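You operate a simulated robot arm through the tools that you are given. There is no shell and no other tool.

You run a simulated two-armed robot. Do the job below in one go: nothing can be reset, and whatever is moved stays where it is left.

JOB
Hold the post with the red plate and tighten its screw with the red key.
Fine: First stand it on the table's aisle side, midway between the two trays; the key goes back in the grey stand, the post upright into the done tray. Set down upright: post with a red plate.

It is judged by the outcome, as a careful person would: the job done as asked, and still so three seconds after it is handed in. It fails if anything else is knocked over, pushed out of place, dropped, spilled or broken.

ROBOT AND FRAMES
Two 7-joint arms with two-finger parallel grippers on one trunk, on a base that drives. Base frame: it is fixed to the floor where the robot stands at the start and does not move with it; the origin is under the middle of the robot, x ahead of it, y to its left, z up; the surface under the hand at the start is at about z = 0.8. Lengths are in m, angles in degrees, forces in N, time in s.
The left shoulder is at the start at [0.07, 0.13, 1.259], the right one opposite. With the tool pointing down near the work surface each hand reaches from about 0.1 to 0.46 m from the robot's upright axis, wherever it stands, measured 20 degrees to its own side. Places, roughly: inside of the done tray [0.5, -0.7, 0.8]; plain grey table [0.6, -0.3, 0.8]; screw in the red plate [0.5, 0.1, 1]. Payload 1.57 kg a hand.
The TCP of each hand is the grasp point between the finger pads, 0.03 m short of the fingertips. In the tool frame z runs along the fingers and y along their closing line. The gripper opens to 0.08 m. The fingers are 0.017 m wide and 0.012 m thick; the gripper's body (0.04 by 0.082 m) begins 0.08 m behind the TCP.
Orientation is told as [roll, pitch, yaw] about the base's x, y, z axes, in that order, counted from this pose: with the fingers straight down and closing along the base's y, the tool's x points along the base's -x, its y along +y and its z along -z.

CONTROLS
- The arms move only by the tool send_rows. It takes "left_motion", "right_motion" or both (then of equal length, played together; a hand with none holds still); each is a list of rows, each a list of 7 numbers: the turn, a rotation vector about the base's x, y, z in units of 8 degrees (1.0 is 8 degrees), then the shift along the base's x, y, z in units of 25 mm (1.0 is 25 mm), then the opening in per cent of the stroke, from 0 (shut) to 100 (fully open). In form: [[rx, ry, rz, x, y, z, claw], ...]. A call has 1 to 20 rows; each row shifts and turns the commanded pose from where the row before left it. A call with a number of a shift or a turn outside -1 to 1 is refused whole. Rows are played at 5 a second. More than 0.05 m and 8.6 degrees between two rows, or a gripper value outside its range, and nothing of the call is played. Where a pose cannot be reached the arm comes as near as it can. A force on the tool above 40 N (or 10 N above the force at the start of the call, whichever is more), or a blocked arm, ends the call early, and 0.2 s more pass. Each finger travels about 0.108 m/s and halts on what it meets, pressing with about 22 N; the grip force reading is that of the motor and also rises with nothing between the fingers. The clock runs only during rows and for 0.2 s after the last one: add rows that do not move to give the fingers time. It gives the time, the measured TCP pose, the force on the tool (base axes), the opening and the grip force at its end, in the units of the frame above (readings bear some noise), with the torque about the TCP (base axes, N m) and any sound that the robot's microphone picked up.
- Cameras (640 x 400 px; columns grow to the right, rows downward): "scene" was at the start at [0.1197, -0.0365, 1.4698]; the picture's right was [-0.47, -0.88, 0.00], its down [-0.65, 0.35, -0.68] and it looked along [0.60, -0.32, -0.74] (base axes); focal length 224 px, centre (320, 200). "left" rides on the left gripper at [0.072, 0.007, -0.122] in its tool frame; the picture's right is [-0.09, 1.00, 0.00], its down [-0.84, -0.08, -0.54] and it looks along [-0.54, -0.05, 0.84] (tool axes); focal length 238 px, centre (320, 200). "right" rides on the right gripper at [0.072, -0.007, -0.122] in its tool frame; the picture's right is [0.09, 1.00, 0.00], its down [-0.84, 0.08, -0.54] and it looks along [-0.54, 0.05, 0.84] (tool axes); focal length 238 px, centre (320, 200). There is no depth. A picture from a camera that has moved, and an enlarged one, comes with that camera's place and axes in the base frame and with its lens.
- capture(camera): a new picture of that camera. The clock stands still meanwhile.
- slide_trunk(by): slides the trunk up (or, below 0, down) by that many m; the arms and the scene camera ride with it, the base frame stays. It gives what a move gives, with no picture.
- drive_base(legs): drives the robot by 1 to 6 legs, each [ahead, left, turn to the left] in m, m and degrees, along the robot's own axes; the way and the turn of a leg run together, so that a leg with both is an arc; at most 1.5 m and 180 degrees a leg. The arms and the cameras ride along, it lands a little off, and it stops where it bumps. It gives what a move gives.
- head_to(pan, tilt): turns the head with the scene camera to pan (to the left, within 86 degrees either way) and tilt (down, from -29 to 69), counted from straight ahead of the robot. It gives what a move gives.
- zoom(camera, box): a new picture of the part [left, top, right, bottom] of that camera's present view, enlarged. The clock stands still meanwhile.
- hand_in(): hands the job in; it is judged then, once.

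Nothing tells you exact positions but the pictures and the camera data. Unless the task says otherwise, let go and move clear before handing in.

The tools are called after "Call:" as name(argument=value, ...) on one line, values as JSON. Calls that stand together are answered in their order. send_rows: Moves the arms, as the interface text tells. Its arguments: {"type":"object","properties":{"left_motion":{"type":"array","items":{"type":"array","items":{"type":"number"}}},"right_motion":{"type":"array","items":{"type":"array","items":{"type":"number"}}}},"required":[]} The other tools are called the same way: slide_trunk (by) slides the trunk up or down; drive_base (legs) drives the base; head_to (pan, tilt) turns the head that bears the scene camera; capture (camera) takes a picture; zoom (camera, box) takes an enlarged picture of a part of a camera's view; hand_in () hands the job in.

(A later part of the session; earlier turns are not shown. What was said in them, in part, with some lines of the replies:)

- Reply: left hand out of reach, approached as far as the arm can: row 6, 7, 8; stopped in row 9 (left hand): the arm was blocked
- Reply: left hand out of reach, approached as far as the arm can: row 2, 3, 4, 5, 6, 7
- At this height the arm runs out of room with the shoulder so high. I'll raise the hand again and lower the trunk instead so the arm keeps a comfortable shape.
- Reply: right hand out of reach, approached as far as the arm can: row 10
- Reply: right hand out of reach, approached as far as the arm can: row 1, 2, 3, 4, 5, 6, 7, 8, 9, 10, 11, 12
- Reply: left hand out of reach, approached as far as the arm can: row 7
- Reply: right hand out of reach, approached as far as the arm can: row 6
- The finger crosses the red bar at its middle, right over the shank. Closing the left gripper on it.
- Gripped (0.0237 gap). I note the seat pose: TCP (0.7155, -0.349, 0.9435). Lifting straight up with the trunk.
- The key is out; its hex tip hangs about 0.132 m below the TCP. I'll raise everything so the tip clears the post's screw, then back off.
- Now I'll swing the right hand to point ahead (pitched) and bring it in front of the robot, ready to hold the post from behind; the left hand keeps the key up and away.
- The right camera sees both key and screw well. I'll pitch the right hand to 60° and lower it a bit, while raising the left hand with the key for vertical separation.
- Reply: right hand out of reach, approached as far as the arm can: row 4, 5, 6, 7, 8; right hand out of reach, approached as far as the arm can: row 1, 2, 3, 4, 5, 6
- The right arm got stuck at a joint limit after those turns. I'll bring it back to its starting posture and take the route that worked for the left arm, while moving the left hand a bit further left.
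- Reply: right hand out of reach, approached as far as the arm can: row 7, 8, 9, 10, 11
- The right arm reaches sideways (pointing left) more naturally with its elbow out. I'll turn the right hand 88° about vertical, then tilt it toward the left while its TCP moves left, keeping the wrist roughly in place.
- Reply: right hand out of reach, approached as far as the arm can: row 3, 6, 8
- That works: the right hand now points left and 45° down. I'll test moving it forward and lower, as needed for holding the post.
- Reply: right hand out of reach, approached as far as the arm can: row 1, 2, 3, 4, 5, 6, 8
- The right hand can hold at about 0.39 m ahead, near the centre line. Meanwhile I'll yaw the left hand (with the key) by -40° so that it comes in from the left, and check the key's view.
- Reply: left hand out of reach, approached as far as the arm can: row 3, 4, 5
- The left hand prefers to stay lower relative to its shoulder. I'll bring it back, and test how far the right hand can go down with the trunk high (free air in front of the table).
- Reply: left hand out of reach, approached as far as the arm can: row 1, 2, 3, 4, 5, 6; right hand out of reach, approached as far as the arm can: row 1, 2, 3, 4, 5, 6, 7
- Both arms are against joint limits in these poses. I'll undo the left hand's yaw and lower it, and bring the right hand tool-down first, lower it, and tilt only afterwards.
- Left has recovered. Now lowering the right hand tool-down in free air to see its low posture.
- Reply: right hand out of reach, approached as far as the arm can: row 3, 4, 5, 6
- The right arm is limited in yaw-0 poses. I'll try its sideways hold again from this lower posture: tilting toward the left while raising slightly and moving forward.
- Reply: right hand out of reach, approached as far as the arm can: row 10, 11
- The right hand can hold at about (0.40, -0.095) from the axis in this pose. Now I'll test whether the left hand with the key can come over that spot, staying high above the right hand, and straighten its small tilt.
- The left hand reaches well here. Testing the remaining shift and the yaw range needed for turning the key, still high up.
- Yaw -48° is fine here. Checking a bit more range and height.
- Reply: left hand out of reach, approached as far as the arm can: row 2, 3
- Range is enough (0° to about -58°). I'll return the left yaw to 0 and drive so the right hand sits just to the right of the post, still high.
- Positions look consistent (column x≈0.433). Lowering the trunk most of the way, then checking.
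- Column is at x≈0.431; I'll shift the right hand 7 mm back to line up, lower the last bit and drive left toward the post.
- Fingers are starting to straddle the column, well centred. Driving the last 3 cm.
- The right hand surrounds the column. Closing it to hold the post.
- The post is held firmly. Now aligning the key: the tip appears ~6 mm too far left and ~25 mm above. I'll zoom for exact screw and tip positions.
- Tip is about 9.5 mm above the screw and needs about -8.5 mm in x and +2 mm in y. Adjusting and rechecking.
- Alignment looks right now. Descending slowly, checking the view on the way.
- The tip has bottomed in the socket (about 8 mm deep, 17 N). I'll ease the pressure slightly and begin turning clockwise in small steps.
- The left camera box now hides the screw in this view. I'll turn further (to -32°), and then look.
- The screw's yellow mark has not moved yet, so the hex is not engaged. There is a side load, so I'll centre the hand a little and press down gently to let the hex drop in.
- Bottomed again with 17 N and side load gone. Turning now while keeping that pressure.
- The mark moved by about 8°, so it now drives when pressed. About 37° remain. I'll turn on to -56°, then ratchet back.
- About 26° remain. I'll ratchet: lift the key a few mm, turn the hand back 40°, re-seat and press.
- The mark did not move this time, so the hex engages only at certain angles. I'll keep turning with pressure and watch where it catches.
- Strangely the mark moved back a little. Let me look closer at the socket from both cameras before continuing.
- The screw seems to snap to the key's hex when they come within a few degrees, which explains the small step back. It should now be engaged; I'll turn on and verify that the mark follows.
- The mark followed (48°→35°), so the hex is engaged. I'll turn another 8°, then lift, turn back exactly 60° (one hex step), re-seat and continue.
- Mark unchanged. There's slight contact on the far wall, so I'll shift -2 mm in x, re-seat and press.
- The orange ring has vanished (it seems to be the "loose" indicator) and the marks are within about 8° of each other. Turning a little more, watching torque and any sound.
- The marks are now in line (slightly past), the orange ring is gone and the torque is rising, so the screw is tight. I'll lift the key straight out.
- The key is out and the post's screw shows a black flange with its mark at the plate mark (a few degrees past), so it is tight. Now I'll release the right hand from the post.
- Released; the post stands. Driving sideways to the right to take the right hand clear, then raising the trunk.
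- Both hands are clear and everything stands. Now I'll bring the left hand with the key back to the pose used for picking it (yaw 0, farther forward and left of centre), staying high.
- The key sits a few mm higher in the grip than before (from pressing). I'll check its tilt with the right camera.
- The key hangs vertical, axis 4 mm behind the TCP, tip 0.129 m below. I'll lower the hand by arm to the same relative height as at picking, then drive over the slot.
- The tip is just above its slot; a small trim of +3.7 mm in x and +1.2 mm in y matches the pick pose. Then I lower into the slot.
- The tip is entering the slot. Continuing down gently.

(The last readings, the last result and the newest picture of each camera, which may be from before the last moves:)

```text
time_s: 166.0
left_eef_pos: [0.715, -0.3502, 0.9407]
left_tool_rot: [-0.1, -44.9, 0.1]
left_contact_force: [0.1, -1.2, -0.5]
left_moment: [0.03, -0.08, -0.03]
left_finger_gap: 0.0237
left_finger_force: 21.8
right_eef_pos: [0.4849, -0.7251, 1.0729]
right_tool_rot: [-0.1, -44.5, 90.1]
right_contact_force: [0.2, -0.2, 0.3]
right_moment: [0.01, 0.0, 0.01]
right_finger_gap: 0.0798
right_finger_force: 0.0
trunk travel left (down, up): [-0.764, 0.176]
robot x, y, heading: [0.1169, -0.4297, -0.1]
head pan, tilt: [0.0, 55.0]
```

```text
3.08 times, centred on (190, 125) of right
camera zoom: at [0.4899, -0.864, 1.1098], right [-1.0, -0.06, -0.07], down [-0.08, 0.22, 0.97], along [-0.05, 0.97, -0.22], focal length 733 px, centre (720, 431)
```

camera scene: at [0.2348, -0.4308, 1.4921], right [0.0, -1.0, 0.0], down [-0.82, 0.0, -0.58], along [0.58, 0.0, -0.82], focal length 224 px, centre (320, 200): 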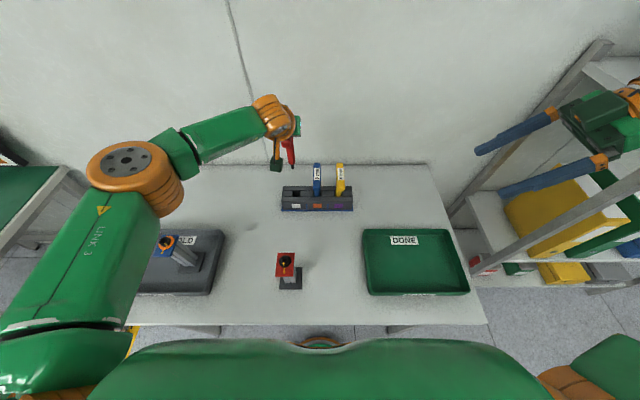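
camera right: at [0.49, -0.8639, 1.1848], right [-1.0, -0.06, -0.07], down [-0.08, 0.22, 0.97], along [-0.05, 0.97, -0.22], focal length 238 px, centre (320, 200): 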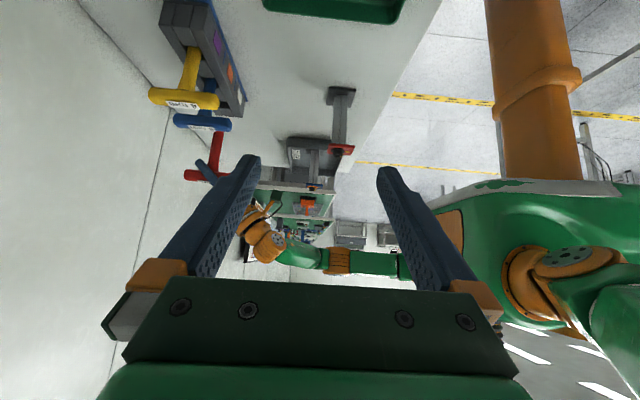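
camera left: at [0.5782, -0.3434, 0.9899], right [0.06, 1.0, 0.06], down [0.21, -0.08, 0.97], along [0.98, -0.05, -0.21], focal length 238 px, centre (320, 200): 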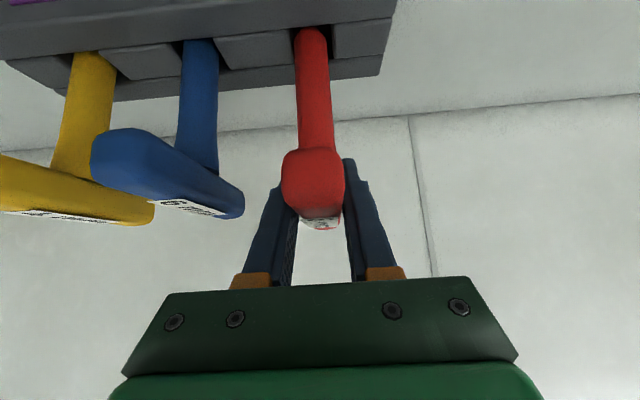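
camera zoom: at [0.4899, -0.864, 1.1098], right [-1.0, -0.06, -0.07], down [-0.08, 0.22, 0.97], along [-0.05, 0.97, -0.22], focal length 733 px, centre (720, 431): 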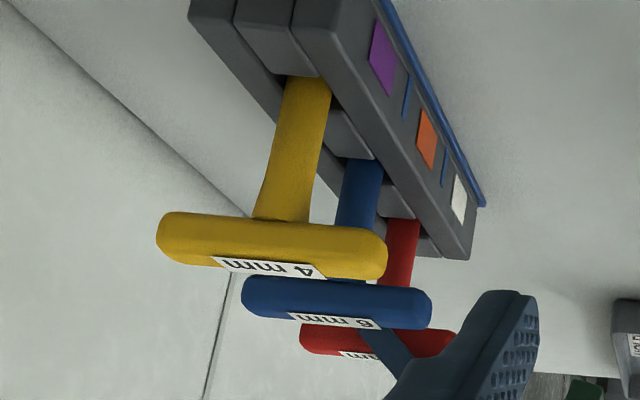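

Call:
send_rows(left_motion=[[0, 0, 0, 0, 0, -0.06, 5], [0, 0, 0, 0, 0, 0, 5]])

Call:
send_rows(left_motion=[[0, 0, 0, 0, 0, -0.06, 5], [0, 0, 0, 0, 0, 0, 5]])

Call:
send_rows(left_motion=[[0, 0, 0, 0, 0, -0.06, 5], [0, 0, 0, 0, 0, 0, 5]])

```text
time_s: 166.6
left_eef_pos: [0.7145, -0.3491, 0.9405]
left_tool_rot: [0.0, -45.3, 0.1]
left_contact_force: [3.5, 0.8, 6.6]
left_moment: [0.03, -0.35, -0.01]
left_finger_gap: 0.0236
left_finger_force: 21.7
right_eef_pos: [0.4849, -0.7252, 1.0734]
right_tool_rot: [-0.2, -44.5, 90.1]
right_contact_force: [0.8, 0.1, -0.3]
right_moment: [0.0, 0.04, 0.01]
right_finger_gap: 0.0802
right_finger_force: 0.2
trunk travel left (down, up): [-0.764, 0.176]
robot x, y, heading: [0.1167, -0.4324, 0.2]
head pan, tilt: [0.0, 55.0]
```

```text
time_s: 167.2
left_eef_pos: [0.7141, -0.3494, 0.9396]
left_tool_rot: [-0.1, -45.2, 0.0]
left_contact_force: [3.0, -0.1, 13.7]
left_moment: [0.02, -0.31, 0.01]
left_finger_gap: 0.0235
left_finger_force: 22.0
right_eef_pos: [0.4817, -0.7255, 1.0749]
right_tool_rot: [-0.3, -44.5, 90.2]
right_contact_force: [-0.3, 0.2, 0.3]
right_moment: [0.01, 0.0, 0.02]
right_finger_gap: 0.0798
right_finger_force: 0.1
trunk travel left (down, up): [-0.764, 0.176]
robot x, y, heading: [0.1157, -0.4302, -0.3]
head pan, tilt: [0.0, 55.0]
```

```text
time_s: 167.8
left_eef_pos: [0.7121, -0.35, 0.9393]
left_tool_rot: [-0.1, -45.3, 0.1]
left_contact_force: [1.5, 0.4, 19.0]
left_moment: [0.05, -0.19, -0.02]
left_finger_gap: 0.0236
left_finger_force: 21.8
right_eef_pos: [0.4801, -0.7268, 1.0758]
right_tool_rot: [-0.5, -44.4, 90.2]
right_contact_force: [-0.3, -0.6, -0.5]
right_moment: [0.01, 0.01, -0.01]
right_finger_gap: 0.0799
right_finger_force: 0.0
trunk travel left (down, up): [-0.764, 0.176]
robot x, y, heading: [0.117, -0.4294, -0.1]
head pan, tilt: [0.0, 55.0]
```

Seated (contact at TCP z≈0.940). Easing the pressure and opening the left gripper.

Call:
send_rows(left_motion=[[0, 0, 0, 0, 0, 0.12, 5], [0, 0, 0, 0, 0, 0, 5]])

Call:
send_rows(left_motion=[[0, 0, 0, 0, 0, 0, 30], [0, 0, 0, 0, 0, 0, 45], [0, 0, 0, 0, 0, 0, 60], [0, 0, 0, 0, 0, 0, 60], [0, 0, 0, 0, 0, 0, 60]])

Call:
capture(camera="left")

Call:
zoom(camera="right", box=[110, 60, 270, 190])

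```text
time_s: 168.4
left_eef_pos: [0.7128, -0.3488, 0.9392]
left_tool_rot: [0.0, -45.0, 0.1]
left_contact_force: [-2.0, 0.6, 5.7]
left_moment: [-0.02, 0.3, 0.02]
left_finger_gap: 0.0239
left_finger_force: 22.3
right_eef_pos: [0.4817, -0.7268, 1.0727]
right_tool_rot: [-0.3, -44.5, 90.1]
right_contact_force: [0.3, 0.2, 0.3]
right_moment: [0.01, 0.01, 0.02]
right_finger_gap: 0.0801
right_finger_force: 0.0
trunk travel left (down, up): [-0.764, 0.176]
robot x, y, heading: [0.115, -0.4343, -0.1]
head pan, tilt: [0.0, 55.0]
```

```text
time_s: 169.6
left_eef_pos: [0.7158, -0.3505, 0.9388]
left_tool_rot: [-0.1, -45.0, 0.1]
left_contact_force: [0.5, -0.2, 0.0]
left_moment: [-0.01, -0.03, -0.02]
left_finger_gap: 0.0478
left_finger_force: 0.0
right_eef_pos: [0.4843, -0.726, 1.0724]
right_tool_rot: [0.0, -44.5, 90.0]
right_contact_force: [-0.7, 0.3, -0.5]
right_moment: [0.01, -0.03, -0.02]
right_finger_gap: 0.08
right_finger_force: 0.1
trunk travel left (down, up): [-0.764, 0.176]
robot x, y, heading: [0.1152, -0.4329, 0.1]
head pan, tilt: [0.0, 55.0]
```

```text
taken
camera left: at [0.5781, -0.3432, 0.9752], right [0.06, 1.0, 0.06], down [0.21, -0.08, 0.97], along [0.98, -0.05, -0.21], focal length 238 px, centre (320, 200)
```

left: 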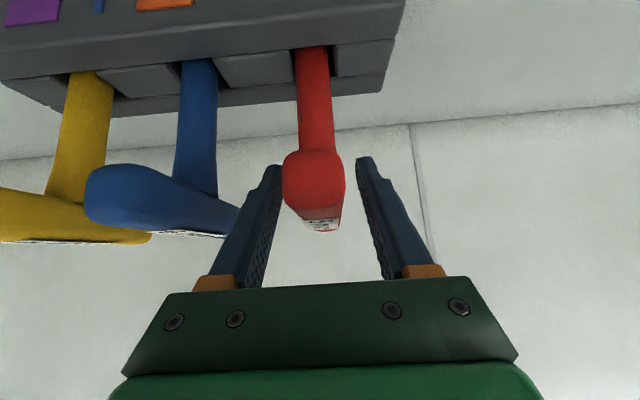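

```text
3.08 times, centred on (190, 125) of right
camera zoom: at [0.4897, -0.864, 1.1099], right [-1.0, -0.06, -0.07], down [-0.08, 0.22, 0.97], along [-0.05, 0.97, -0.22], focal length 733 px, centre (720, 431)
```

zoom: 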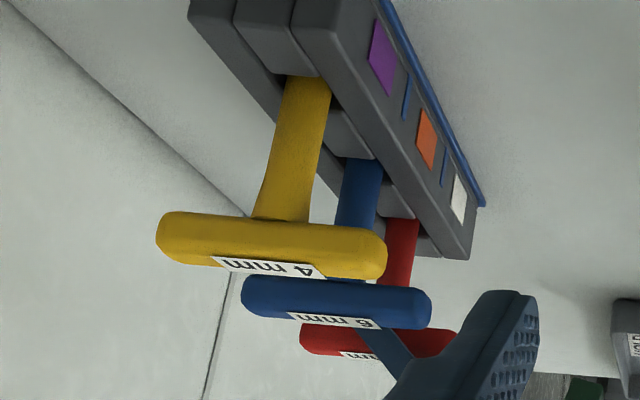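

The red key stands in its slot. Raising the trunk to lift the open fingers clear of it.

Call:
slide_trunk(by=0.05)

Call:
capture(camera="left")

Call:
slide_trunk(by=0.11)

Call:
capture(camera="scene")

Call:
zoom(camera="scene", box=[255, 130, 375, 220])

```text
time_s: 170.5
left_eef_pos: [0.7148, -0.3485, 0.9876]
left_tool_rot: [-0.1, -45.0, 0.1]
left_contact_force: [0.6, 0.1, 0.7]
left_moment: [-0.01, 0.02, 0.01]
left_finger_gap: 0.0481
left_finger_force: 0.1
right_eef_pos: [0.4841, -0.7258, 1.1231]
right_tool_rot: [-0.1, -44.6, 90.1]
right_contact_force: [-0.4, -1.0, -1.2]
right_moment: [0.0, -0.01, 0.02]
right_finger_gap: 0.0799
right_finger_force: 0.1
trunk travel left (down, up): [-0.814, 0.126]
robot x, y, heading: [0.1119, -0.4345, 0.1]
head pan, tilt: [0.0, 55.0]
```

```text
taken
camera left: at [0.5783, -0.3432, 1.0251], right [0.06, 1.0, 0.06], down [0.21, -0.08, 0.97], along [0.98, -0.05, -0.21], focal length 238 px, centre (320, 200)
```

left: 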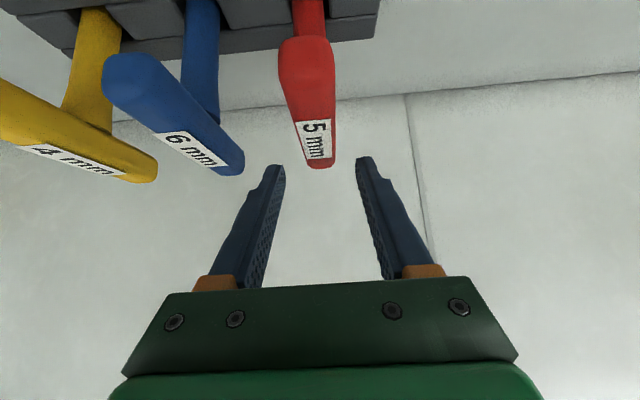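

```text
time_s: 171.9
left_eef_pos: [0.7165, -0.3483, 1.0992]
left_tool_rot: [-0.1, -45.0, 0.1]
left_contact_force: [-0.3, 0.8, -0.1]
left_moment: [0.01, 0.02, 0.01]
left_finger_gap: 0.048
left_finger_force: 0.1
right_eef_pos: [0.4846, -0.7264, 1.2333]
right_tool_rot: [-0.2, -44.5, 90.1]
right_contact_force: [-0.1, -0.2, 0.6]
right_moment: [-0.02, 0.0, 0.0]
right_finger_gap: 0.08
right_finger_force: 0.1
trunk travel left (down, up): [-0.924, 0.016]
robot x, y, heading: [0.1147, -0.4352, 0.2]
head pan, tilt: [0.0, 55.0]
```

```text
taken
camera scene: at [0.2379, -0.4317, 1.4868], right [0.0, -1.0, 0.0], down [-0.82, 0.0, -0.57], along [0.57, 0.0, -0.82], focal length 224 px, centre (320, 200)
```

scene: 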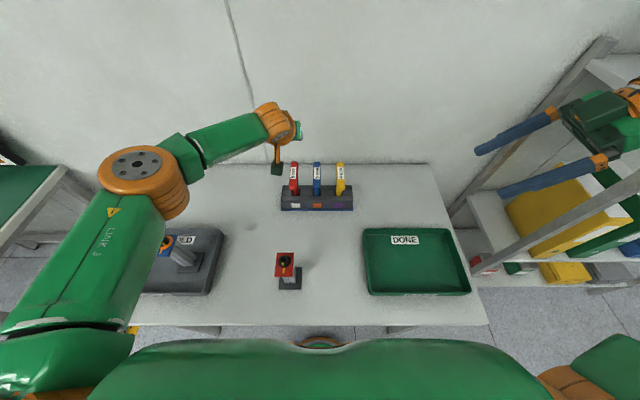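

```text
4.44 times, centred on (315, 175) of scene
camera zoom: at [0.2379, -0.4317, 1.4868], right [0.0, -1.0, 0.0], down [-0.82, 0.0, -0.57], along [0.57, 0.0, -0.82], focal length 995 px, centre (342, 311)
```

zoom: 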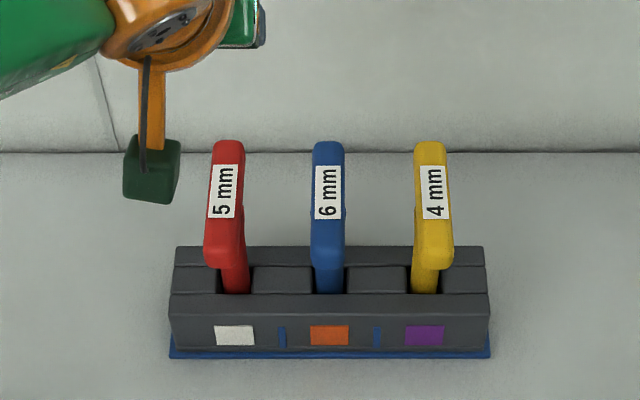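

The key is back in the grey stand as before. Now a look at the post's screw.

Call:
zoom(camera="scene", box=[255, 240, 325, 300])

```text
6.67 times, centred on (290, 270) of scene
camera zoom: at [0.2379, -0.4317, 1.4868], right [0.0, -1.0, 0.0], down [-0.82, 0.0, -0.57], along [0.57, 0.0, -0.82], focal length 1492 px, centre (520, -267)
```

zoom: 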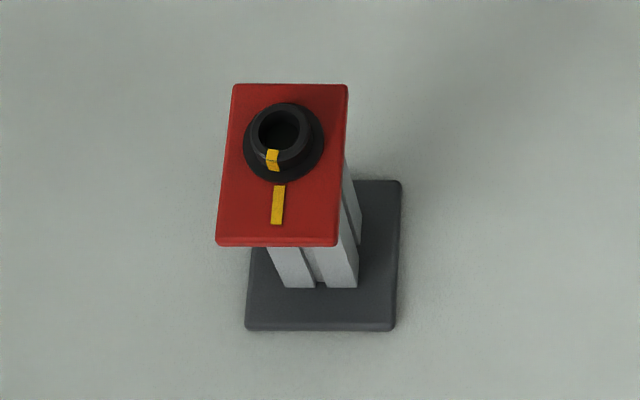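

The marks line up and the screw is tight. Before carrying the post to the done tray I'll look to the right for clearance to the shelf.

Call:
drive_base(legs=[[-0.33, 0, 0]])

Call:
head_to(pan=-50, tilt=35)

Call:
capture(camera="scene")

```text
time_s: 174.1
left_eef_pos: [0.3888, -0.3485, 1.0986]
left_tool_rot: [-0.2, -44.7, 0.1]
left_contact_force: [0.2, -0.6, 0.1]
left_moment: [0.01, 0.02, 0.01]
left_finger_gap: 0.048
left_finger_force: 0.1
right_eef_pos: [0.1566, -0.7259, 1.2324]
right_tool_rot: [0.2, -44.5, 89.7]
right_contact_force: [0.2, 0.7, -0.2]
right_moment: [0.0, -0.01, 0.03]
right_finger_gap: 0.08
right_finger_force: 0.0
trunk travel left (down, up): [-0.924, 0.016]
robot x, y, heading: [-0.2104, -0.4335, -0.2]
head pan, tilt: [0.0, 55.0]
```

```text
time_s: 175.3
left_eef_pos: [0.3854, -0.3488, 1.0996]
left_tool_rot: [-0.1, -45.1, 0.1]
left_contact_force: [0.4, 0.4, 0.3]
left_moment: [0.0, 0.01, 0.0]
left_finger_gap: 0.0482
left_finger_force: 0.0
right_eef_pos: [0.1535, -0.7254, 1.2329]
right_tool_rot: [-0.1, -44.5, 89.9]
right_contact_force: [-0.5, -0.4, 0.9]
right_moment: [-0.07, 0.04, 0.0]
right_finger_gap: 0.0802
right_finger_force: 0.0
trunk travel left (down, up): [-0.924, 0.016]
robot x, y, heading: [-0.2138, -0.4296, -0.1]
head pan, tilt: [-50.0, 35.0]
```

```text
taken
camera scene: at [-0.1072, -0.4985, 1.515], right [-0.77, -0.64, 0.0], down [-0.37, 0.44, -0.82], along [0.53, -0.63, -0.57], focal length 224 px, centre (320, 200)
```

scene: 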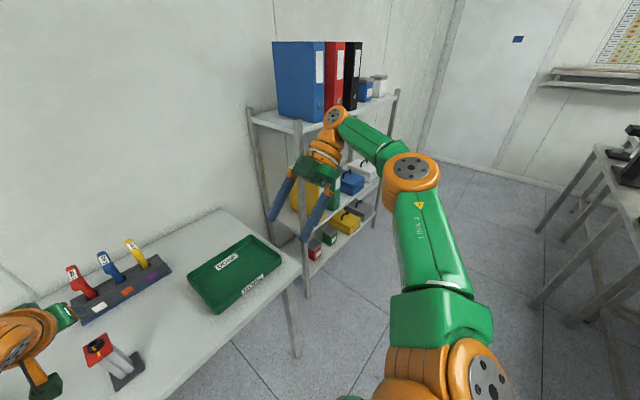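

The shelf's front is at x≈0.57, so there is room. Now I'll set the left hand for re-gripping the post from behind (pitch 60°, open), then lower the trunk.

Call:
send_rows(left_motion=[[0, 0, 0, -0.85, 0.03, 0, 100], [0, 0, 0, -0.85, 0.03, 0, 100], [0, -0.625, 0, -0.85, 0.03, 0, 100], [0, -0.625, 0, -0.85, 0.03, 0, 100], [0, -0.625, 0, 0, 0.03, 0, 100], [0, 0, 0, 0, 0, 0, 100]])

Call:
head_to(pan=0, tilt=55)

Call:
slide_trunk(by=-0.2)

Call:
capture(camera="left")

Call:
capture(camera="scene")

```text
time_s: 176.7
left_eef_pos: [0.302, -0.3451, 1.0987]
left_tool_rot: [-0.1, -60.0, 0.1]
left_contact_force: [-0.1, 0.7, 0.7]
left_moment: [0.03, -0.02, 0.01]
left_finger_gap: 0.0799
left_finger_force: 0.1
right_eef_pos: [0.1558, -0.726, 1.2335]
right_tool_rot: [-0.1, -44.5, 90.1]
right_contact_force: [0.2, -0.1, 0.5]
right_moment: [0.0, 0.03, 0.01]
right_finger_gap: 0.0798
right_finger_force: 0.1
trunk travel left (down, up): [-0.924, 0.016]
robot x, y, heading: [-0.215, -0.4312, 0.0]
head pan, tilt: [-50.0, 35.0]
```

```text
time_s: 177.9
left_eef_pos: [0.3014, -0.3454, 1.0984]
left_tool_rot: [-0.2, -59.9, 0.1]
left_contact_force: [-0.5, -0.1, 0.6]
left_moment: [-0.01, -0.05, -0.01]
left_finger_gap: 0.0802
left_finger_force: 0.0
right_eef_pos: [0.1548, -0.7262, 1.2337]
right_tool_rot: [-0.1, -44.5, 89.9]
right_contact_force: [-0.1, 0.4, 0.2]
right_moment: [-0.02, 0.0, -0.02]
right_finger_gap: 0.0799
right_finger_force: 0.0
trunk travel left (down, up): [-0.924, 0.016]
robot x, y, heading: [-0.2149, -0.433, -0.2]
head pan, tilt: [0.0, 55.0]
```

```text
time_s: 180.0
left_eef_pos: [0.3001, -0.3447, 0.8994]
left_tool_rot: [-0.1, -60.0, 0.1]
left_contact_force: [-0.3, 0.8, -0.8]
left_moment: [0.02, -0.02, 0.01]
left_finger_gap: 0.0799
left_finger_force: 0.1
right_eef_pos: [0.1549, -0.7255, 1.0332]
right_tool_rot: [-0.1, -44.5, 90.1]
right_contact_force: [0.4, -0.3, -0.6]
right_moment: [0.02, 0.01, 0.03]
right_finger_gap: 0.08
right_finger_force: 0.1
trunk travel left (down, up): [-0.724, 0.216]
robot x, y, heading: [-0.2146, -0.4342, -0.3]
head pan, tilt: [0.0, 55.0]
```

```text
taken
camera left: at [0.1594, -0.3389, 0.8982], right [0.05, 1.0, 0.08], down [-0.05, -0.08, 1.0], along [1.0, -0.05, 0.05], focal length 238 px, centre (320, 200)
```

left: 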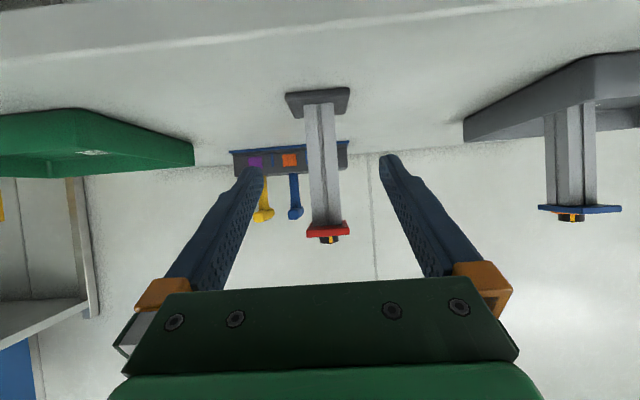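

```text
taken
camera scene: at [-0.092, -0.4311, 1.2869], right [0.0, -1.0, 0.0], down [-0.82, 0.0, -0.57], along [0.57, 0.0, -0.82], focal length 224 px, centre (320, 200)
```

scene: 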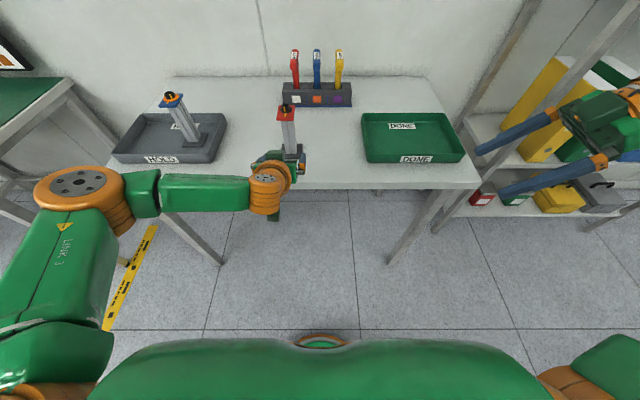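

Aligned with the column. Lowering to the grip height and driving forward around the post.

Call:
slide_trunk(by=-0.018)

Call:
drive_base(legs=[[0.085, 0, 0]])

Call:
capture(camera="left")

```text
time_s: 180.7
left_eef_pos: [0.3016, -0.346, 0.8804]
left_tool_rot: [-0.1, -60.0, 0.1]
left_contact_force: [-0.4, 0.2, -0.1]
left_moment: [-0.01, -0.01, -0.01]
left_finger_gap: 0.08
left_finger_force: 0.0
right_eef_pos: [0.1551, -0.7265, 1.0144]
right_tool_rot: [0.0, -44.5, 90.0]
right_contact_force: [-0.2, 0.2, 0.0]
right_moment: [0.02, 0.02, 0.01]
right_finger_gap: 0.0798
right_finger_force: 0.0
trunk travel left (down, up): [-0.706, 0.234]
robot x, y, heading: [-0.2136, -0.4369, 0.0]
head pan, tilt: [0.0, 55.0]
```

```text
time_s: 181.8
left_eef_pos: [0.3842, -0.3457, 0.8822]
left_tool_rot: [-0.1, -60.1, 0.1]
left_contact_force: [-0.4, 0.2, -0.1]
left_moment: [-0.03, 0.04, 0.0]
left_finger_gap: 0.0801
left_finger_force: 0.0
right_eef_pos: [0.2377, -0.726, 1.0165]
right_tool_rot: [-0.3, -44.6, 90.1]
right_contact_force: [0.5, -0.5, -1.1]
right_moment: [-0.02, -0.01, 0.0]
right_finger_gap: 0.0801
right_finger_force: 0.1
trunk travel left (down, up): [-0.706, 0.234]
robot x, y, heading: [-0.1283, -0.4277, -0.2]
head pan, tilt: [0.0, 55.0]
```

```text
taken
camera left: at [0.2433, -0.3393, 0.8808], right [0.05, 1.0, 0.08], down [-0.05, -0.08, 1.0], along [1.0, -0.05, 0.05], focal length 238 px, centre (320, 200)
```

left: 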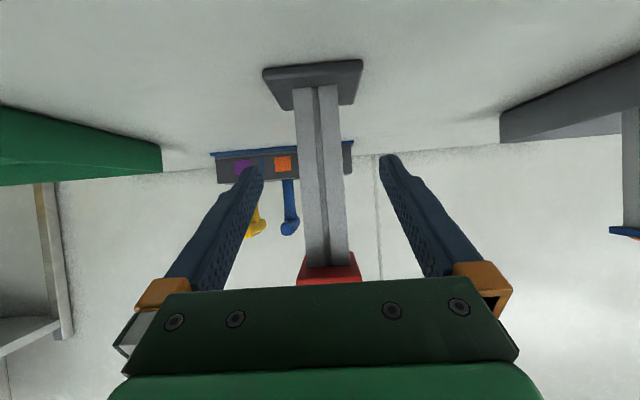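

Call:
drive_base(legs=[[0.046, 0, 0]])

Call:
send_rows(left_motion=[[0, 0, 0, 0, 0, 0, 100], [0, 0, 0, 0, 0, 0, 100], [0, 0, 0, 0, 0, 0, 100]])

Call:
capture(camera="left")

```text
time_s: 182.7
left_eef_pos: [0.4287, -0.3459, 0.8825]
left_tool_rot: [-0.2, -60.2, 0.2]
left_contact_force: [-0.4, -0.2, -0.1]
left_moment: [0.01, 0.01, 0.01]
left_finger_gap: 0.0801
left_finger_force: 0.1
right_eef_pos: [0.2813, -0.7262, 1.0158]
right_tool_rot: [-0.4, -44.4, 90.2]
right_contact_force: [-0.1, -0.6, 0.1]
right_moment: [0.04, -0.05, 0.0]
right_finger_gap: 0.08
right_finger_force: 0.0
trunk travel left (down, up): [-0.706, 0.234]
robot x, y, heading: [-0.0849, -0.4332, -0.2]
head pan, tilt: [0.0, 55.0]
```

```text
time_s: 183.5
left_eef_pos: [0.4325, -0.3454, 0.8796]
left_tool_rot: [-0.1, -60.0, 0.1]
left_contact_force: [0.1, 0.8, -0.5]
left_moment: [-0.05, 0.03, -0.01]
left_finger_gap: 0.0799
left_finger_force: 0.0
right_eef_pos: [0.2851, -0.7274, 1.0153]
right_tool_rot: [-0.1, -44.5, 89.9]
right_contact_force: [0.8, 0.7, -0.8]
right_moment: [-0.02, 0.01, 0.01]
right_finger_gap: 0.0799
right_finger_force: 0.1
trunk travel left (down, up): [-0.706, 0.234]
robot x, y, heading: [-0.083, -0.4324, -0.4]
head pan, tilt: [0.0, 55.0]
```

```text
taken
camera left: at [0.2905, -0.3396, 0.8799], right [0.05, 1.0, 0.08], down [-0.05, -0.08, 1.0], along [1.0, -0.05, 0.05], focal length 238 px, centre (320, 200)
```

left: 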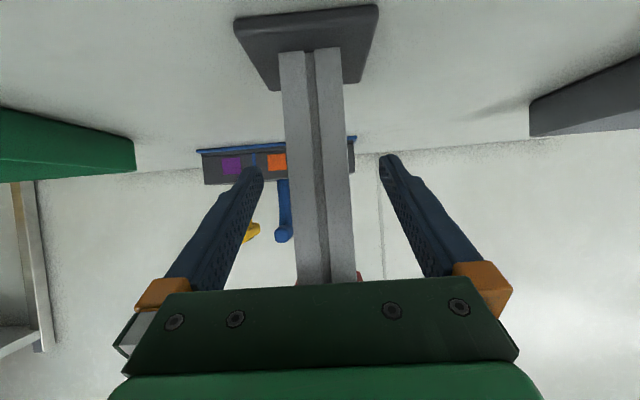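

Column centred between the fingers. Closing, then lifting a little to check the hold.

Call:
send_rows(left_motion=[[0, 0, 0, 0, 0, 0, 60], [0, 0, 0, 0, 0, 0, 40], [0, 0, 0, 0, 0, 0, 20], [0, 0, 0, 0, 0, 0, 20], [0, 0, 0, 0, 0, 0, 20], [0, 0, 0, 0, 0, 0, 20]])

Call:
slide_trunk(by=0.05)

Call:
capture(camera="left")

```text
time_s: 184.9
left_eef_pos: [0.432, -0.3465, 0.8814]
left_tool_rot: [-0.2, -60.1, 0.1]
left_contact_force: [0.5, 1.9, 0.0]
left_moment: [0.09, 0.0, 0.0]
left_finger_gap: 0.0321
left_finger_force: 21.3
right_eef_pos: [0.2839, -0.7255, 1.0145]
right_tool_rot: [-0.1, -44.6, 90.0]
right_contact_force: [0.5, -0.9, 0.3]
right_moment: [0.0, -0.02, -0.01]
right_finger_gap: 0.0799
right_finger_force: 0.2
trunk travel left (down, up): [-0.706, 0.234]
robot x, y, heading: [-0.0834, -0.4343, -0.1]
head pan, tilt: [0.0, 55.0]
```

```text
time_s: 185.8
left_eef_pos: [0.4332, -0.3457, 0.9304]
left_tool_rot: [0.0, -59.9, 0.1]
left_contact_force: [0.5, -0.2, -4.0]
left_moment: [-0.02, 0.02, 0.02]
left_finger_gap: 0.0319
left_finger_force: 22.2
right_eef_pos: [0.2863, -0.7262, 1.065]
right_tool_rot: [0.0, -44.5, 89.9]
right_contact_force: [-0.8, -0.1, -0.7]
right_moment: [-0.06, -0.03, 0.01]
right_finger_gap: 0.08
right_finger_force: 0.1
trunk travel left (down, up): [-0.756, 0.184]
robot x, y, heading: [-0.0873, -0.4292, -0.2]
head pan, tilt: [0.0, 55.0]
```

```text
taken
camera left: at [0.2911, -0.3395, 0.9296], right [0.05, 1.0, 0.08], down [-0.05, -0.08, 1.0], along [1.0, -0.05, 0.05], focal length 238 px, centre (320, 200)
```

left: 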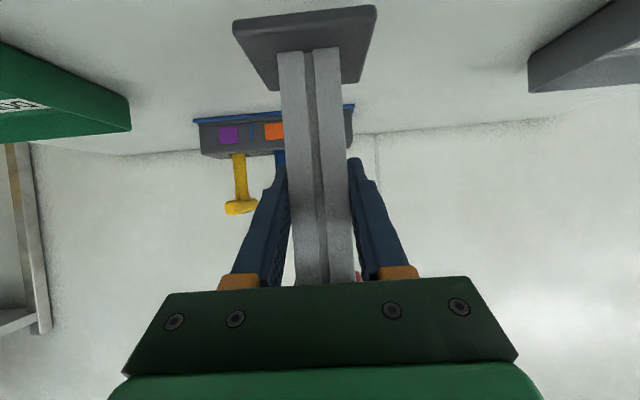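

Held well (about 4 N). Lifting higher and driving right to the done tray.

Call:
slide_trunk(by=0.1)

Call:
drive_base(legs=[[0, -0.354, 0]])

Call:
capture(camera="scene")

Call:
capture(camera="left")

```text
time_s: 187.1
left_eef_pos: [0.4327, -0.3463, 1.0295]
left_tool_rot: [0.0, -59.9, 0.1]
left_contact_force: [-0.2, 0.2, -5.6]
left_moment: [0.03, -0.01, -0.01]
left_finger_gap: 0.0318
left_finger_force: 21.3
right_eef_pos: [0.2854, -0.7265, 1.1661]
right_tool_rot: [-0.1, -44.6, 89.9]
right_contact_force: [-1.1, -0.2, -0.4]
right_moment: [0.01, -0.02, 0.03]
right_finger_gap: 0.0798
right_finger_force: 0.0
trunk travel left (down, up): [-0.856, 0.084]
robot x, y, heading: [-0.0832, -0.4311, 0.3]
head pan, tilt: [0.0, 55.0]
```

```text
time_s: 189.4
left_eef_pos: [0.4331, -0.6947, 1.03]
left_tool_rot: [-0.3, -59.9, 0.4]
left_contact_force: [-0.3, 0.0, -3.8]
left_moment: [0.0, 0.0, -0.01]
left_finger_gap: 0.0321
left_finger_force: 22.0
right_eef_pos: [0.2853, -1.0757, 1.1655]
right_tool_rot: [-0.1, -44.4, 90.0]
right_contact_force: [-0.2, 1.2, -1.0]
right_moment: [0.04, 0.02, 0.01]
right_finger_gap: 0.0802
right_finger_force: 0.0
trunk travel left (down, up): [-0.856, 0.084]
robot x, y, heading: [-0.0821, -0.7819, -0.0]
head pan, tilt: [0.0, 55.0]
```

```text
taken
camera scene: at [0.0394, -0.7811, 1.4187], right [0.0, -1.0, 0.0], down [-0.82, 0.0, -0.57], along [0.57, 0.0, -0.82], focal length 224 px, centre (320, 200)
```

scene: 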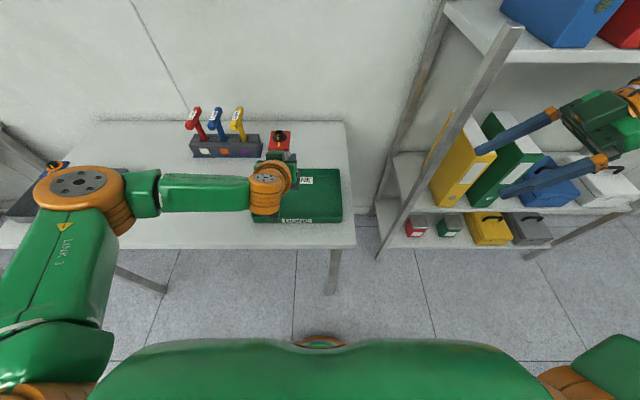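

```text
taken
camera left: at [0.2902, -0.6892, 1.0295], right [0.04, 1.0, 0.08], down [-0.05, -0.07, 1.0], along [1.0, -0.05, 0.05], focal length 238 px, centre (320, 200)
```

left: 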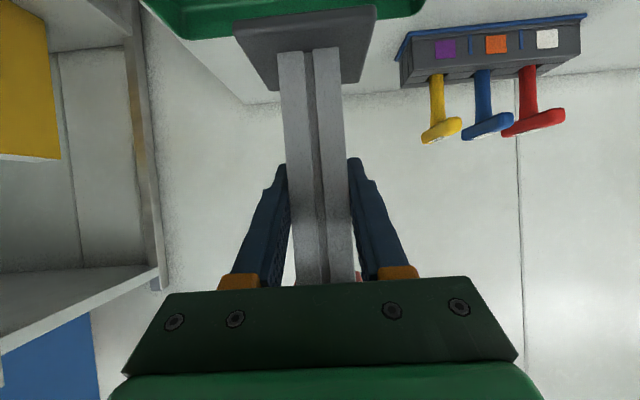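

Over the tray's near part. Driving a bit forward to its middle and lowering.

Call:
drive_base(legs=[[0.047, -0.008, 0]])

Call:
slide_trunk(by=-0.09)

Call:
capture(camera="left")

Call:
zoom(camera="scene", box=[220, 90, 380, 210])

```text
time_s: 190.3
left_eef_pos: [0.4718, -0.7042, 1.0338]
left_tool_rot: [-0.2, -60.4, 0.3]
left_contact_force: [-1.4, 0.6, -3.6]
left_moment: [0.03, -0.02, -0.01]
left_finger_gap: 0.032
left_finger_force: 22.1
right_eef_pos: [0.3246, -1.085, 1.1682]
right_tool_rot: [-0.7, -44.4, 90.5]
right_contact_force: [-0.9, -0.5, 1.3]
right_moment: [-0.02, -0.04, -0.08]
right_finger_gap: 0.08
right_finger_force: 0.0
trunk travel left (down, up): [-0.856, 0.084]
robot x, y, heading: [-0.0342, -0.7942, -0.1]
head pan, tilt: [0.0, 55.0]
```

```text
time_s: 191.6
left_eef_pos: [0.4766, -0.7064, 0.9419]
left_tool_rot: [-0.1, -59.9, 0.3]
left_contact_force: [0.0, 0.3, -4.7]
left_moment: [0.0, 0.0, -0.02]
left_finger_gap: 0.032
left_finger_force: 21.9
right_eef_pos: [0.3317, -1.0857, 1.0767]
right_tool_rot: [0.0, -44.4, 90.0]
right_contact_force: [0.2, 0.3, 0.5]
right_moment: [0.04, -0.03, 0.02]
right_finger_gap: 0.0799
right_finger_force: 0.0
trunk travel left (down, up): [-0.766, 0.174]
robot x, y, heading: [-0.0339, -0.7938, -0.1]
head pan, tilt: [0.0, 55.0]
```

```text
taken
camera left: at [0.3364, -0.6991, 0.9398], right [0.04, 1.0, 0.08], down [-0.05, -0.08, 1.0], along [1.0, -0.05, 0.05], focal length 238 px, centre (320, 200)
```

left: 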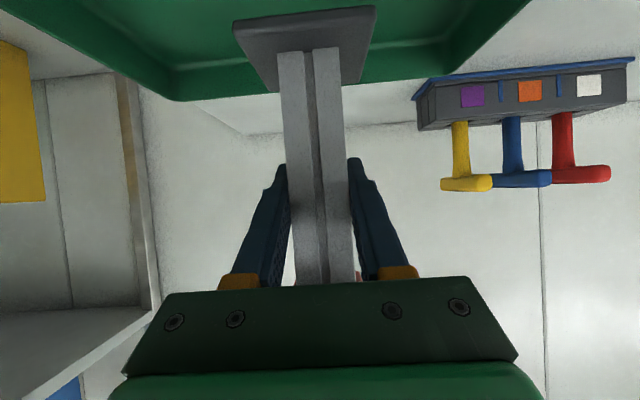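

```text
3.33 times, centred on (300, 150) of scene
camera zoom: at [0.0855, -0.7918, 1.3288], right [0.0, -1.0, 0.0], down [-0.82, 0.0, -0.57], along [0.57, 0.0, -0.82], focal length 746 px, centre (387, 367)
```

zoom: 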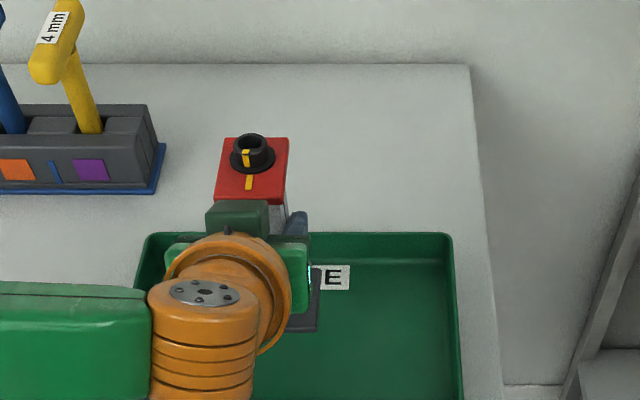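

The post is centred over the tray. Lowering it close to the tray floor, then by small steps until contact.

Call:
slide_trunk(by=-0.045)

Call:
send_rows(left_motion=[[0, 0, 0, 0, 0, -0.1, 20], [0, 0, 0, 0, 0, 0, 20]])

Call:
capture(camera="left")

```text
time_s: 192.4
left_eef_pos: [0.4791, -0.7045, 0.8951]
left_tool_rot: [-0.2, -59.9, 0.3]
left_contact_force: [0.5, 0.2, -4.0]
left_moment: [-0.01, 0.01, -0.01]
left_finger_gap: 0.032
left_finger_force: 21.4
right_eef_pos: [0.3315, -1.085, 1.0309]
right_tool_rot: [-0.2, -44.5, 90.1]
right_contact_force: [0.1, 0.3, 0.5]
right_moment: [-0.02, 0.01, -0.01]
right_finger_gap: 0.0797
right_finger_force: 0.1
trunk travel left (down, up): [-0.721, 0.219]
robot x, y, heading: [-0.0366, -0.7944, -0.0]
head pan, tilt: [0.0, 55.0]
```

```text
time_s: 193.1
left_eef_pos: [0.4795, -0.705, 0.8928]
left_tool_rot: [-0.2, -59.9, 0.3]
left_contact_force: [-1.1, -0.7, -3.2]
left_moment: [0.01, 0.01, 0.04]
left_finger_gap: 0.032
left_finger_force: 22.4
right_eef_pos: [0.3323, -1.0861, 1.03]
right_tool_rot: [-0.1, -44.5, 90.1]
right_contact_force: [-0.2, 0.2, 0.2]
right_moment: [0.03, 0.01, -0.02]
right_finger_gap: 0.0803
right_finger_force: 0.0
trunk travel left (down, up): [-0.721, 0.219]
robot x, y, heading: [-0.034, -0.7948, 0.1]
head pan, tilt: [0.0, 55.0]
```

```text
taken
camera left: at [0.3369, -0.6992, 0.8923], right [0.04, 1.0, 0.08], down [-0.05, -0.08, 1.0], along [1.0, -0.05, 0.05], focal length 238 px, centre (320, 200)
```

left: 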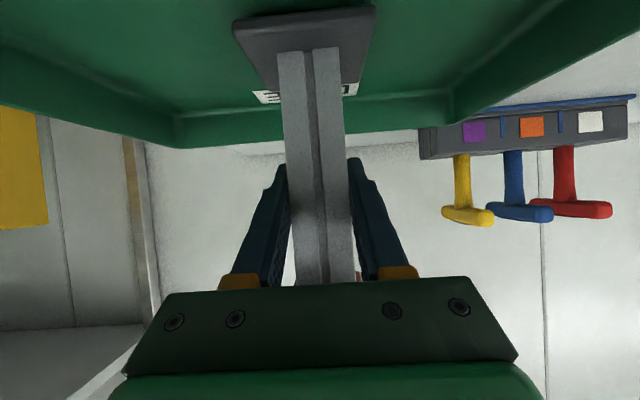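

Call:
send_rows(left_motion=[[0, 0, 0, 0, 0, -0.1, 20], [0, 0, 0, 0, 0, 0, 20]])

Call:
send_rows(left_motion=[[0, 0, 0, 0, 0, -0.08, 20], [0, 0, 0, 0, 0, 0, 20]])

Call:
send_rows(left_motion=[[0, 0, 0, 0, 0, -0.06, 20], [0, 0, 0, 0, 0, 0, 20]])

```text
time_s: 193.7
left_eef_pos: [0.4788, -0.7051, 0.889]
left_tool_rot: [-0.1, -59.9, 0.3]
left_contact_force: [-0.4, 0.2, -3.4]
left_moment: [0.0, 0.0, 0.02]
left_finger_gap: 0.0321
left_finger_force: 22.0
right_eef_pos: [0.333, -1.0862, 1.0305]
right_tool_rot: [-0.1, -44.5, 90.1]
right_contact_force: [0.8, 0.5, -0.6]
right_moment: [-0.02, 0.0, 0.0]
right_finger_gap: 0.0799
right_finger_force: 0.0
trunk travel left (down, up): [-0.721, 0.219]
robot x, y, heading: [-0.0368, -0.7892, -0.2]
head pan, tilt: [0.0, 55.0]
```

```text
time_s: 194.2
left_eef_pos: [0.4785, -0.7054, 0.8885]
left_tool_rot: [-0.1, -59.9, 0.3]
left_contact_force: [-0.3, -0.3, -4.1]
left_moment: [0.0, -0.01, -0.02]
left_finger_gap: 0.0317
left_finger_force: 22.9
right_eef_pos: [0.3318, -1.0856, 1.031]
right_tool_rot: [-0.2, -44.5, 90.1]
right_contact_force: [-0.1, 0.9, 0.5]
right_moment: [0.01, -0.01, 0.0]
right_finger_gap: 0.0802
right_finger_force: 0.1
trunk travel left (down, up): [-0.721, 0.219]
robot x, y, heading: [-0.0332, -0.7881, 0.1]
head pan, tilt: [0.0, 55.0]
```

```text
time_s: 194.8
left_eef_pos: [0.4792, -0.7065, 0.8862]
left_tool_rot: [-0.1, -59.9, 0.2]
left_contact_force: [-0.2, 0.6, -4.3]
left_moment: [0.0, -0.01, 0.0]
left_finger_gap: 0.0319
left_finger_force: 21.9
right_eef_pos: [0.3322, -1.0857, 1.0299]
right_tool_rot: [0.0, -44.5, 90.1]
right_contact_force: [0.8, 0.3, 0.8]
right_moment: [-0.03, 0.03, 0.01]
right_finger_gap: 0.08
right_finger_force: 0.0
trunk travel left (down, up): [-0.721, 0.219]
robot x, y, heading: [-0.0347, -0.7913, -0.1]
head pan, tilt: [0.0, 55.0]
```

Call:
send_rows(left_motion=[[0, 0, 0, 0, 0, -0.05, 20], [0, 0, 0, 0, 0, 0, 20]])

Call:
send_rows(left_motion=[[0, 0, 0, 0, 0, -0.05, 20], [0, 0, 0, 0, 0, 0, 20]])

Call:
send_rows(left_motion=[[0, 0, 0, 0, 0, -0.05, 20], [0, 0, 0, 0, 0, 0, 20]])

```text
time_s: 195.4
left_eef_pos: [0.4788, -0.7051, 0.8861]
left_tool_rot: [0.0, -60.0, 0.2]
left_contact_force: [0.6, 0.2, -2.3]
left_moment: [0.09, -0.08, 0.0]
left_finger_gap: 0.032
left_finger_force: 22.2
right_eef_pos: [0.3328, -1.0857, 1.03]
right_tool_rot: [-0.1, -44.5, 90.2]
right_contact_force: [0.3, 0.0, 0.5]
right_moment: [0.02, 0.0, 0.0]
right_finger_gap: 0.0802
right_finger_force: 0.1
trunk travel left (down, up): [-0.721, 0.219]
robot x, y, heading: [-0.0357, -0.7931, -0.2]
head pan, tilt: [0.0, 55.0]
```

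```text
time_s: 196.1
left_eef_pos: [0.4783, -0.7056, 0.8857]
left_tool_rot: [0.0, -60.1, 0.2]
left_contact_force: [3.4, 0.3, 7.9]
left_moment: [0.17, 0.1, -0.05]
left_finger_gap: 0.0317
left_finger_force: 22.4
right_eef_pos: [0.33, -1.0861, 1.0303]
right_tool_rot: [-0.1, -44.4, 90.2]
right_contact_force: [-0.1, 0.0, -0.5]
right_moment: [0.03, 0.04, -0.01]
right_finger_gap: 0.0798
right_finger_force: 0.1
trunk travel left (down, up): [-0.721, 0.219]
robot x, y, heading: [-0.041, -0.7928, 0.1]
head pan, tilt: [0.0, 55.0]
```

```text
time_s: 196.7
left_eef_pos: [0.4767, -0.706, 0.8849]
left_tool_rot: [-0.2, -60.3, 0.2]
left_contact_force: [6.0, 1.2, 13.3]
left_moment: [0.1, 0.0, -0.04]
left_finger_gap: 0.0318
left_finger_force: 22.0
right_eef_pos: [0.3307, -1.0849, 1.0299]
right_tool_rot: [-0.3, -44.5, 90.3]
right_contact_force: [0.0, 0.5, -0.5]
right_moment: [0.04, -0.01, 0.01]
right_finger_gap: 0.0801
right_finger_force: 0.0
trunk travel left (down, up): [-0.721, 0.219]
robot x, y, heading: [-0.038, -0.7935, 0.1]
head pan, tilt: [0.0, 55.0]
```

Contact on the tray floor at TCP z≈0.886. Easing off, opening and checking.

Call:
send_rows(left_motion=[[0, 0, 0, 0, 0, 0.09, 20], [0, 0, 0, 0, 0, 0, 20], [0, 0, 0, 0, 0, 0, 45], [0, 0, 0, 0, 0, 0, 70], [0, 0, 0, 0, 0, 0, 100], [0, 0, 0, 0, 0, 0, 100], [0, 0, 0, 0, 0, 0, 100]])

Call:
capture(camera="left")

Call:
capture(camera="scene")

```text
time_s: 198.2
left_eef_pos: [0.4774, -0.7052, 0.887]
left_tool_rot: [-0.1, -59.9, 0.2]
left_contact_force: [0.7, 0.4, -0.7]
left_moment: [0.01, -0.03, 0.0]
left_finger_gap: 0.0799
left_finger_force: 0.0
right_eef_pos: [0.3314, -1.0865, 1.0309]
right_tool_rot: [-0.1, -44.4, 90.1]
right_contact_force: [0.0, -0.7, 0.1]
right_moment: [-0.02, -0.01, 0.0]
right_finger_gap: 0.08
right_finger_force: 0.0
trunk travel left (down, up): [-0.721, 0.219]
robot x, y, heading: [-0.0366, -0.7927, -0.0]
head pan, tilt: [0.0, 55.0]
```

```text
taken
camera left: at [0.3364, -0.6995, 0.885], right [0.04, 1.0, 0.08], down [-0.05, -0.08, 1.0], along [1.0, -0.05, 0.05], focal length 238 px, centre (320, 200)
```

left: 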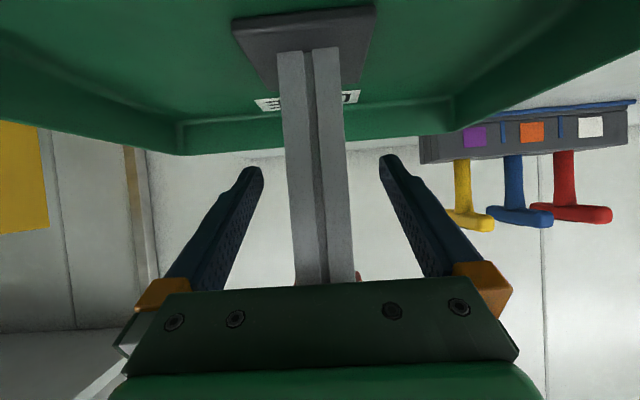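

```text
taken
camera scene: at [0.0849, -0.7921, 1.2838], right [0.0, -1.0, 0.0], down [-0.82, 0.0, -0.57], along [0.57, 0.0, -0.82], focal length 224 px, centre (320, 200)
```

scene: 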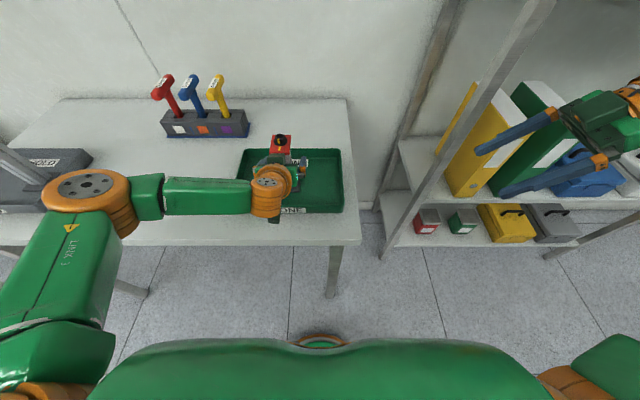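

The post stands free in the tray. I'll back straight out with the open fingers, then raise the trunk and look.

Call:
drive_base(legs=[[-0.15, 0, 0]])

Call:
slide_trunk(by=0.2)

Call:
drive_base(legs=[[-0.15, 0, 0]])

Call:
head_to(pan=15, tilt=45)

Call:
capture(camera="scene")

Call:
capture(camera="left")

```text
time_s: 199.6
left_eef_pos: [0.3282, -0.7063, 0.8845]
left_tool_rot: [-0.2, -60.0, 0.2]
left_contact_force: [1.1, 0.7, 0.2]
left_moment: [0.03, 0.01, 0.01]
left_finger_gap: 0.08
left_finger_force: 0.1
right_eef_pos: [0.1827, -1.0856, 1.0302]
right_tool_rot: [0.1, -44.5, 90.1]
right_contact_force: [-0.5, -0.1, 1.2]
right_moment: [-0.02, 0.0, 0.03]
right_finger_gap: 0.0799
right_finger_force: 0.0
trunk travel left (down, up): [-0.721, 0.219]
robot x, y, heading: [-0.1887, -0.7922, -0.0]
head pan, tilt: [0.0, 55.0]
```

```text
time_s: 201.8
left_eef_pos: [0.3261, -0.7052, 1.0855]
left_tool_rot: [-0.1, -59.9, 0.3]
left_contact_force: [-0.4, 0.2, 0.2]
left_moment: [0.02, 0.0, 0.01]
left_finger_gap: 0.08
left_finger_force: 0.1
right_eef_pos: [0.1808, -1.0862, 1.2307]
right_tool_rot: [-0.1, -44.5, 90.2]
right_contact_force: [0.0, 0.1, -0.4]
right_moment: [-0.02, 0.0, -0.03]
right_finger_gap: 0.0799
right_finger_force: 0.0
trunk travel left (down, up): [-0.921, 0.019]
robot x, y, heading: [-0.1869, -0.7937, 0.2]
head pan, tilt: [0.0, 55.0]
```

```text
time_s: 203.2
left_eef_pos: [0.1798, -0.7055, 1.0845]
left_tool_rot: [-0.1, -59.8, 0.2]
left_contact_force: [1.0, 0.0, 0.4]
left_moment: [0.02, 0.02, 0.0]
left_finger_gap: 0.0798
left_finger_force: 0.1
right_eef_pos: [0.0337, -1.0859, 1.2289]
right_tool_rot: [0.1, -44.5, 89.9]
right_contact_force: [0.0, 0.1, -1.0]
right_moment: [0.01, 0.02, 0.0]
right_finger_gap: 0.0801
right_finger_force: 0.1
trunk travel left (down, up): [-0.921, 0.019]
robot x, y, heading: [-0.3381, -0.7905, 0.2]
head pan, tilt: [0.0, 55.0]
```

```text
time_s: 203.9
left_eef_pos: [0.1772, -0.7062, 1.0859]
left_tool_rot: [-0.1, -60.1, 0.2]
left_contact_force: [0.0, 0.1, -0.5]
left_moment: [0.03, -0.02, 0.0]
left_finger_gap: 0.0801
left_finger_force: 0.0
right_eef_pos: [0.03, -1.0856, 1.23]
right_tool_rot: [-0.1, -44.5, 90.1]
right_contact_force: [0.3, 0.3, 0.9]
right_moment: [0.01, 0.0, -0.02]
right_finger_gap: 0.0799
right_finger_force: 0.1
trunk travel left (down, up): [-0.921, 0.019]
robot x, y, heading: [-0.3396, -0.7917, -0.2]
head pan, tilt: [15.0, 45.0]
```

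```text
taken
camera scene: at [-0.2107, -0.7712, 1.4972], right [0.26, -0.97, 0.0], down [-0.68, -0.18, -0.71], along [0.68, 0.18, -0.71], focal length 224 px, centre (320, 200)
```

scene: 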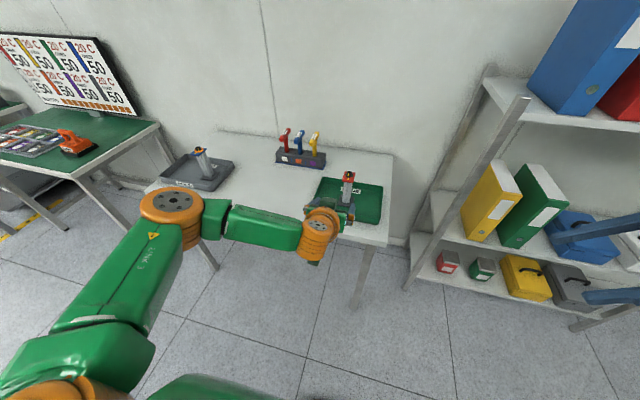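

```text
taken
camera left: at [0.0344, -0.6995, 1.085], right [0.04, 1.0, 0.08], down [-0.05, -0.08, 1.0], along [1.0, -0.05, 0.05], focal length 238 px, centre (320, 200)
```

left: 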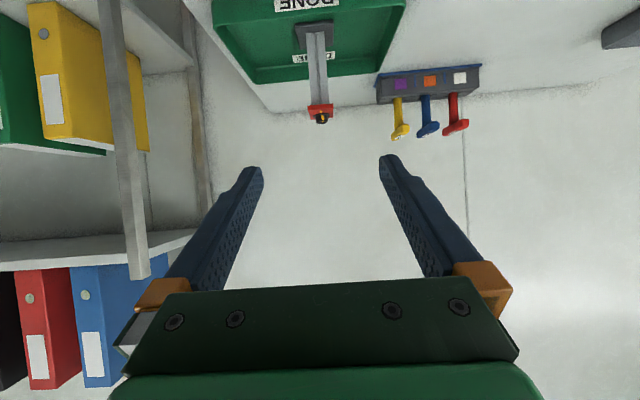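

Call:
zoom(camera="left", box=[220, 0, 420, 140])

Call:
zoom(camera="scene", box=[150, 110, 400, 240])

```text
2.86 times, centred on (320, 70) of left
camera zoom: at [0.0344, -0.6995, 1.085], right [0.04, 1.0, 0.08], down [-0.05, -0.08, 1.0], along [1.0, -0.05, 0.05], focal length 681 px, centre (320, 571)
```

zoom: 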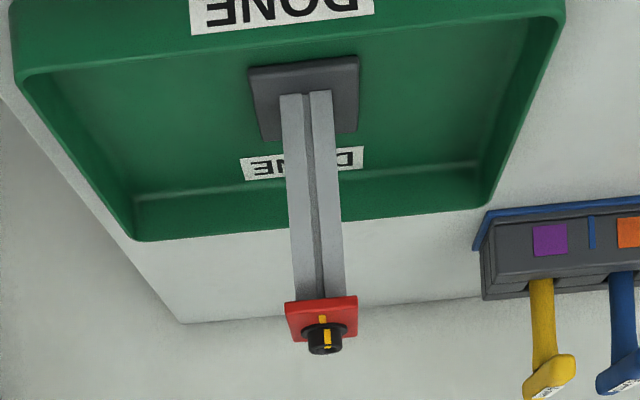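

```text
2.56 times, centred on (275, 175) of scene
camera zoom: at [-0.2107, -0.7712, 1.4972], right [0.26, -0.97, 0.0], down [-0.68, -0.18, -0.71], along [0.68, 0.18, -0.71], focal length 573 px, centre (435, 264)
```

zoom: 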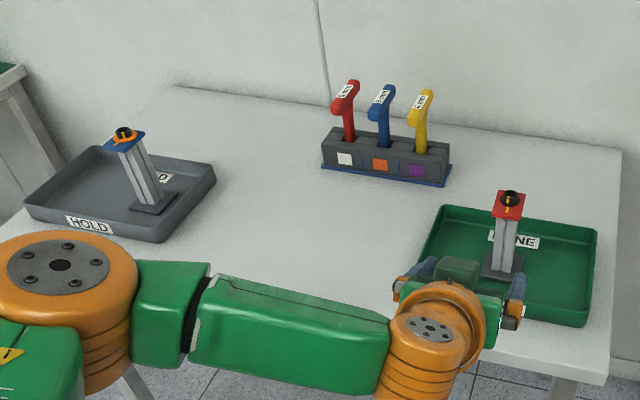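

The red post stands upright in the done tray with its screw tight. The red key is back in the grey stand, the blue post and both trays are where they were, and both hands are empty and clear. Handing in.

Call:
hand_in()

```text
The job is handed in.
```

I did the job and handed it in.

- **Stand:** I stood the red-plate post upright on the table's aisle side, midway between the two trays.
- **Tighten:** The right hand held the post while the left turned its screw clockwise with the red key. The hex slipped a few degrees back once, so I had to re-seat the key twice. The orange ring under the screw head disappeared, and the screw's yellow mark stopped about 8° past the mark on the plate. I took that as tight and did not turn it back.
- **Put away:** The red key is back in its slot in the grey stand, and the post is upright in the done tray.

In the last pictures the blue post, the other two keys and both trays looked undisturbed. Both hands were empty and clear of the table.
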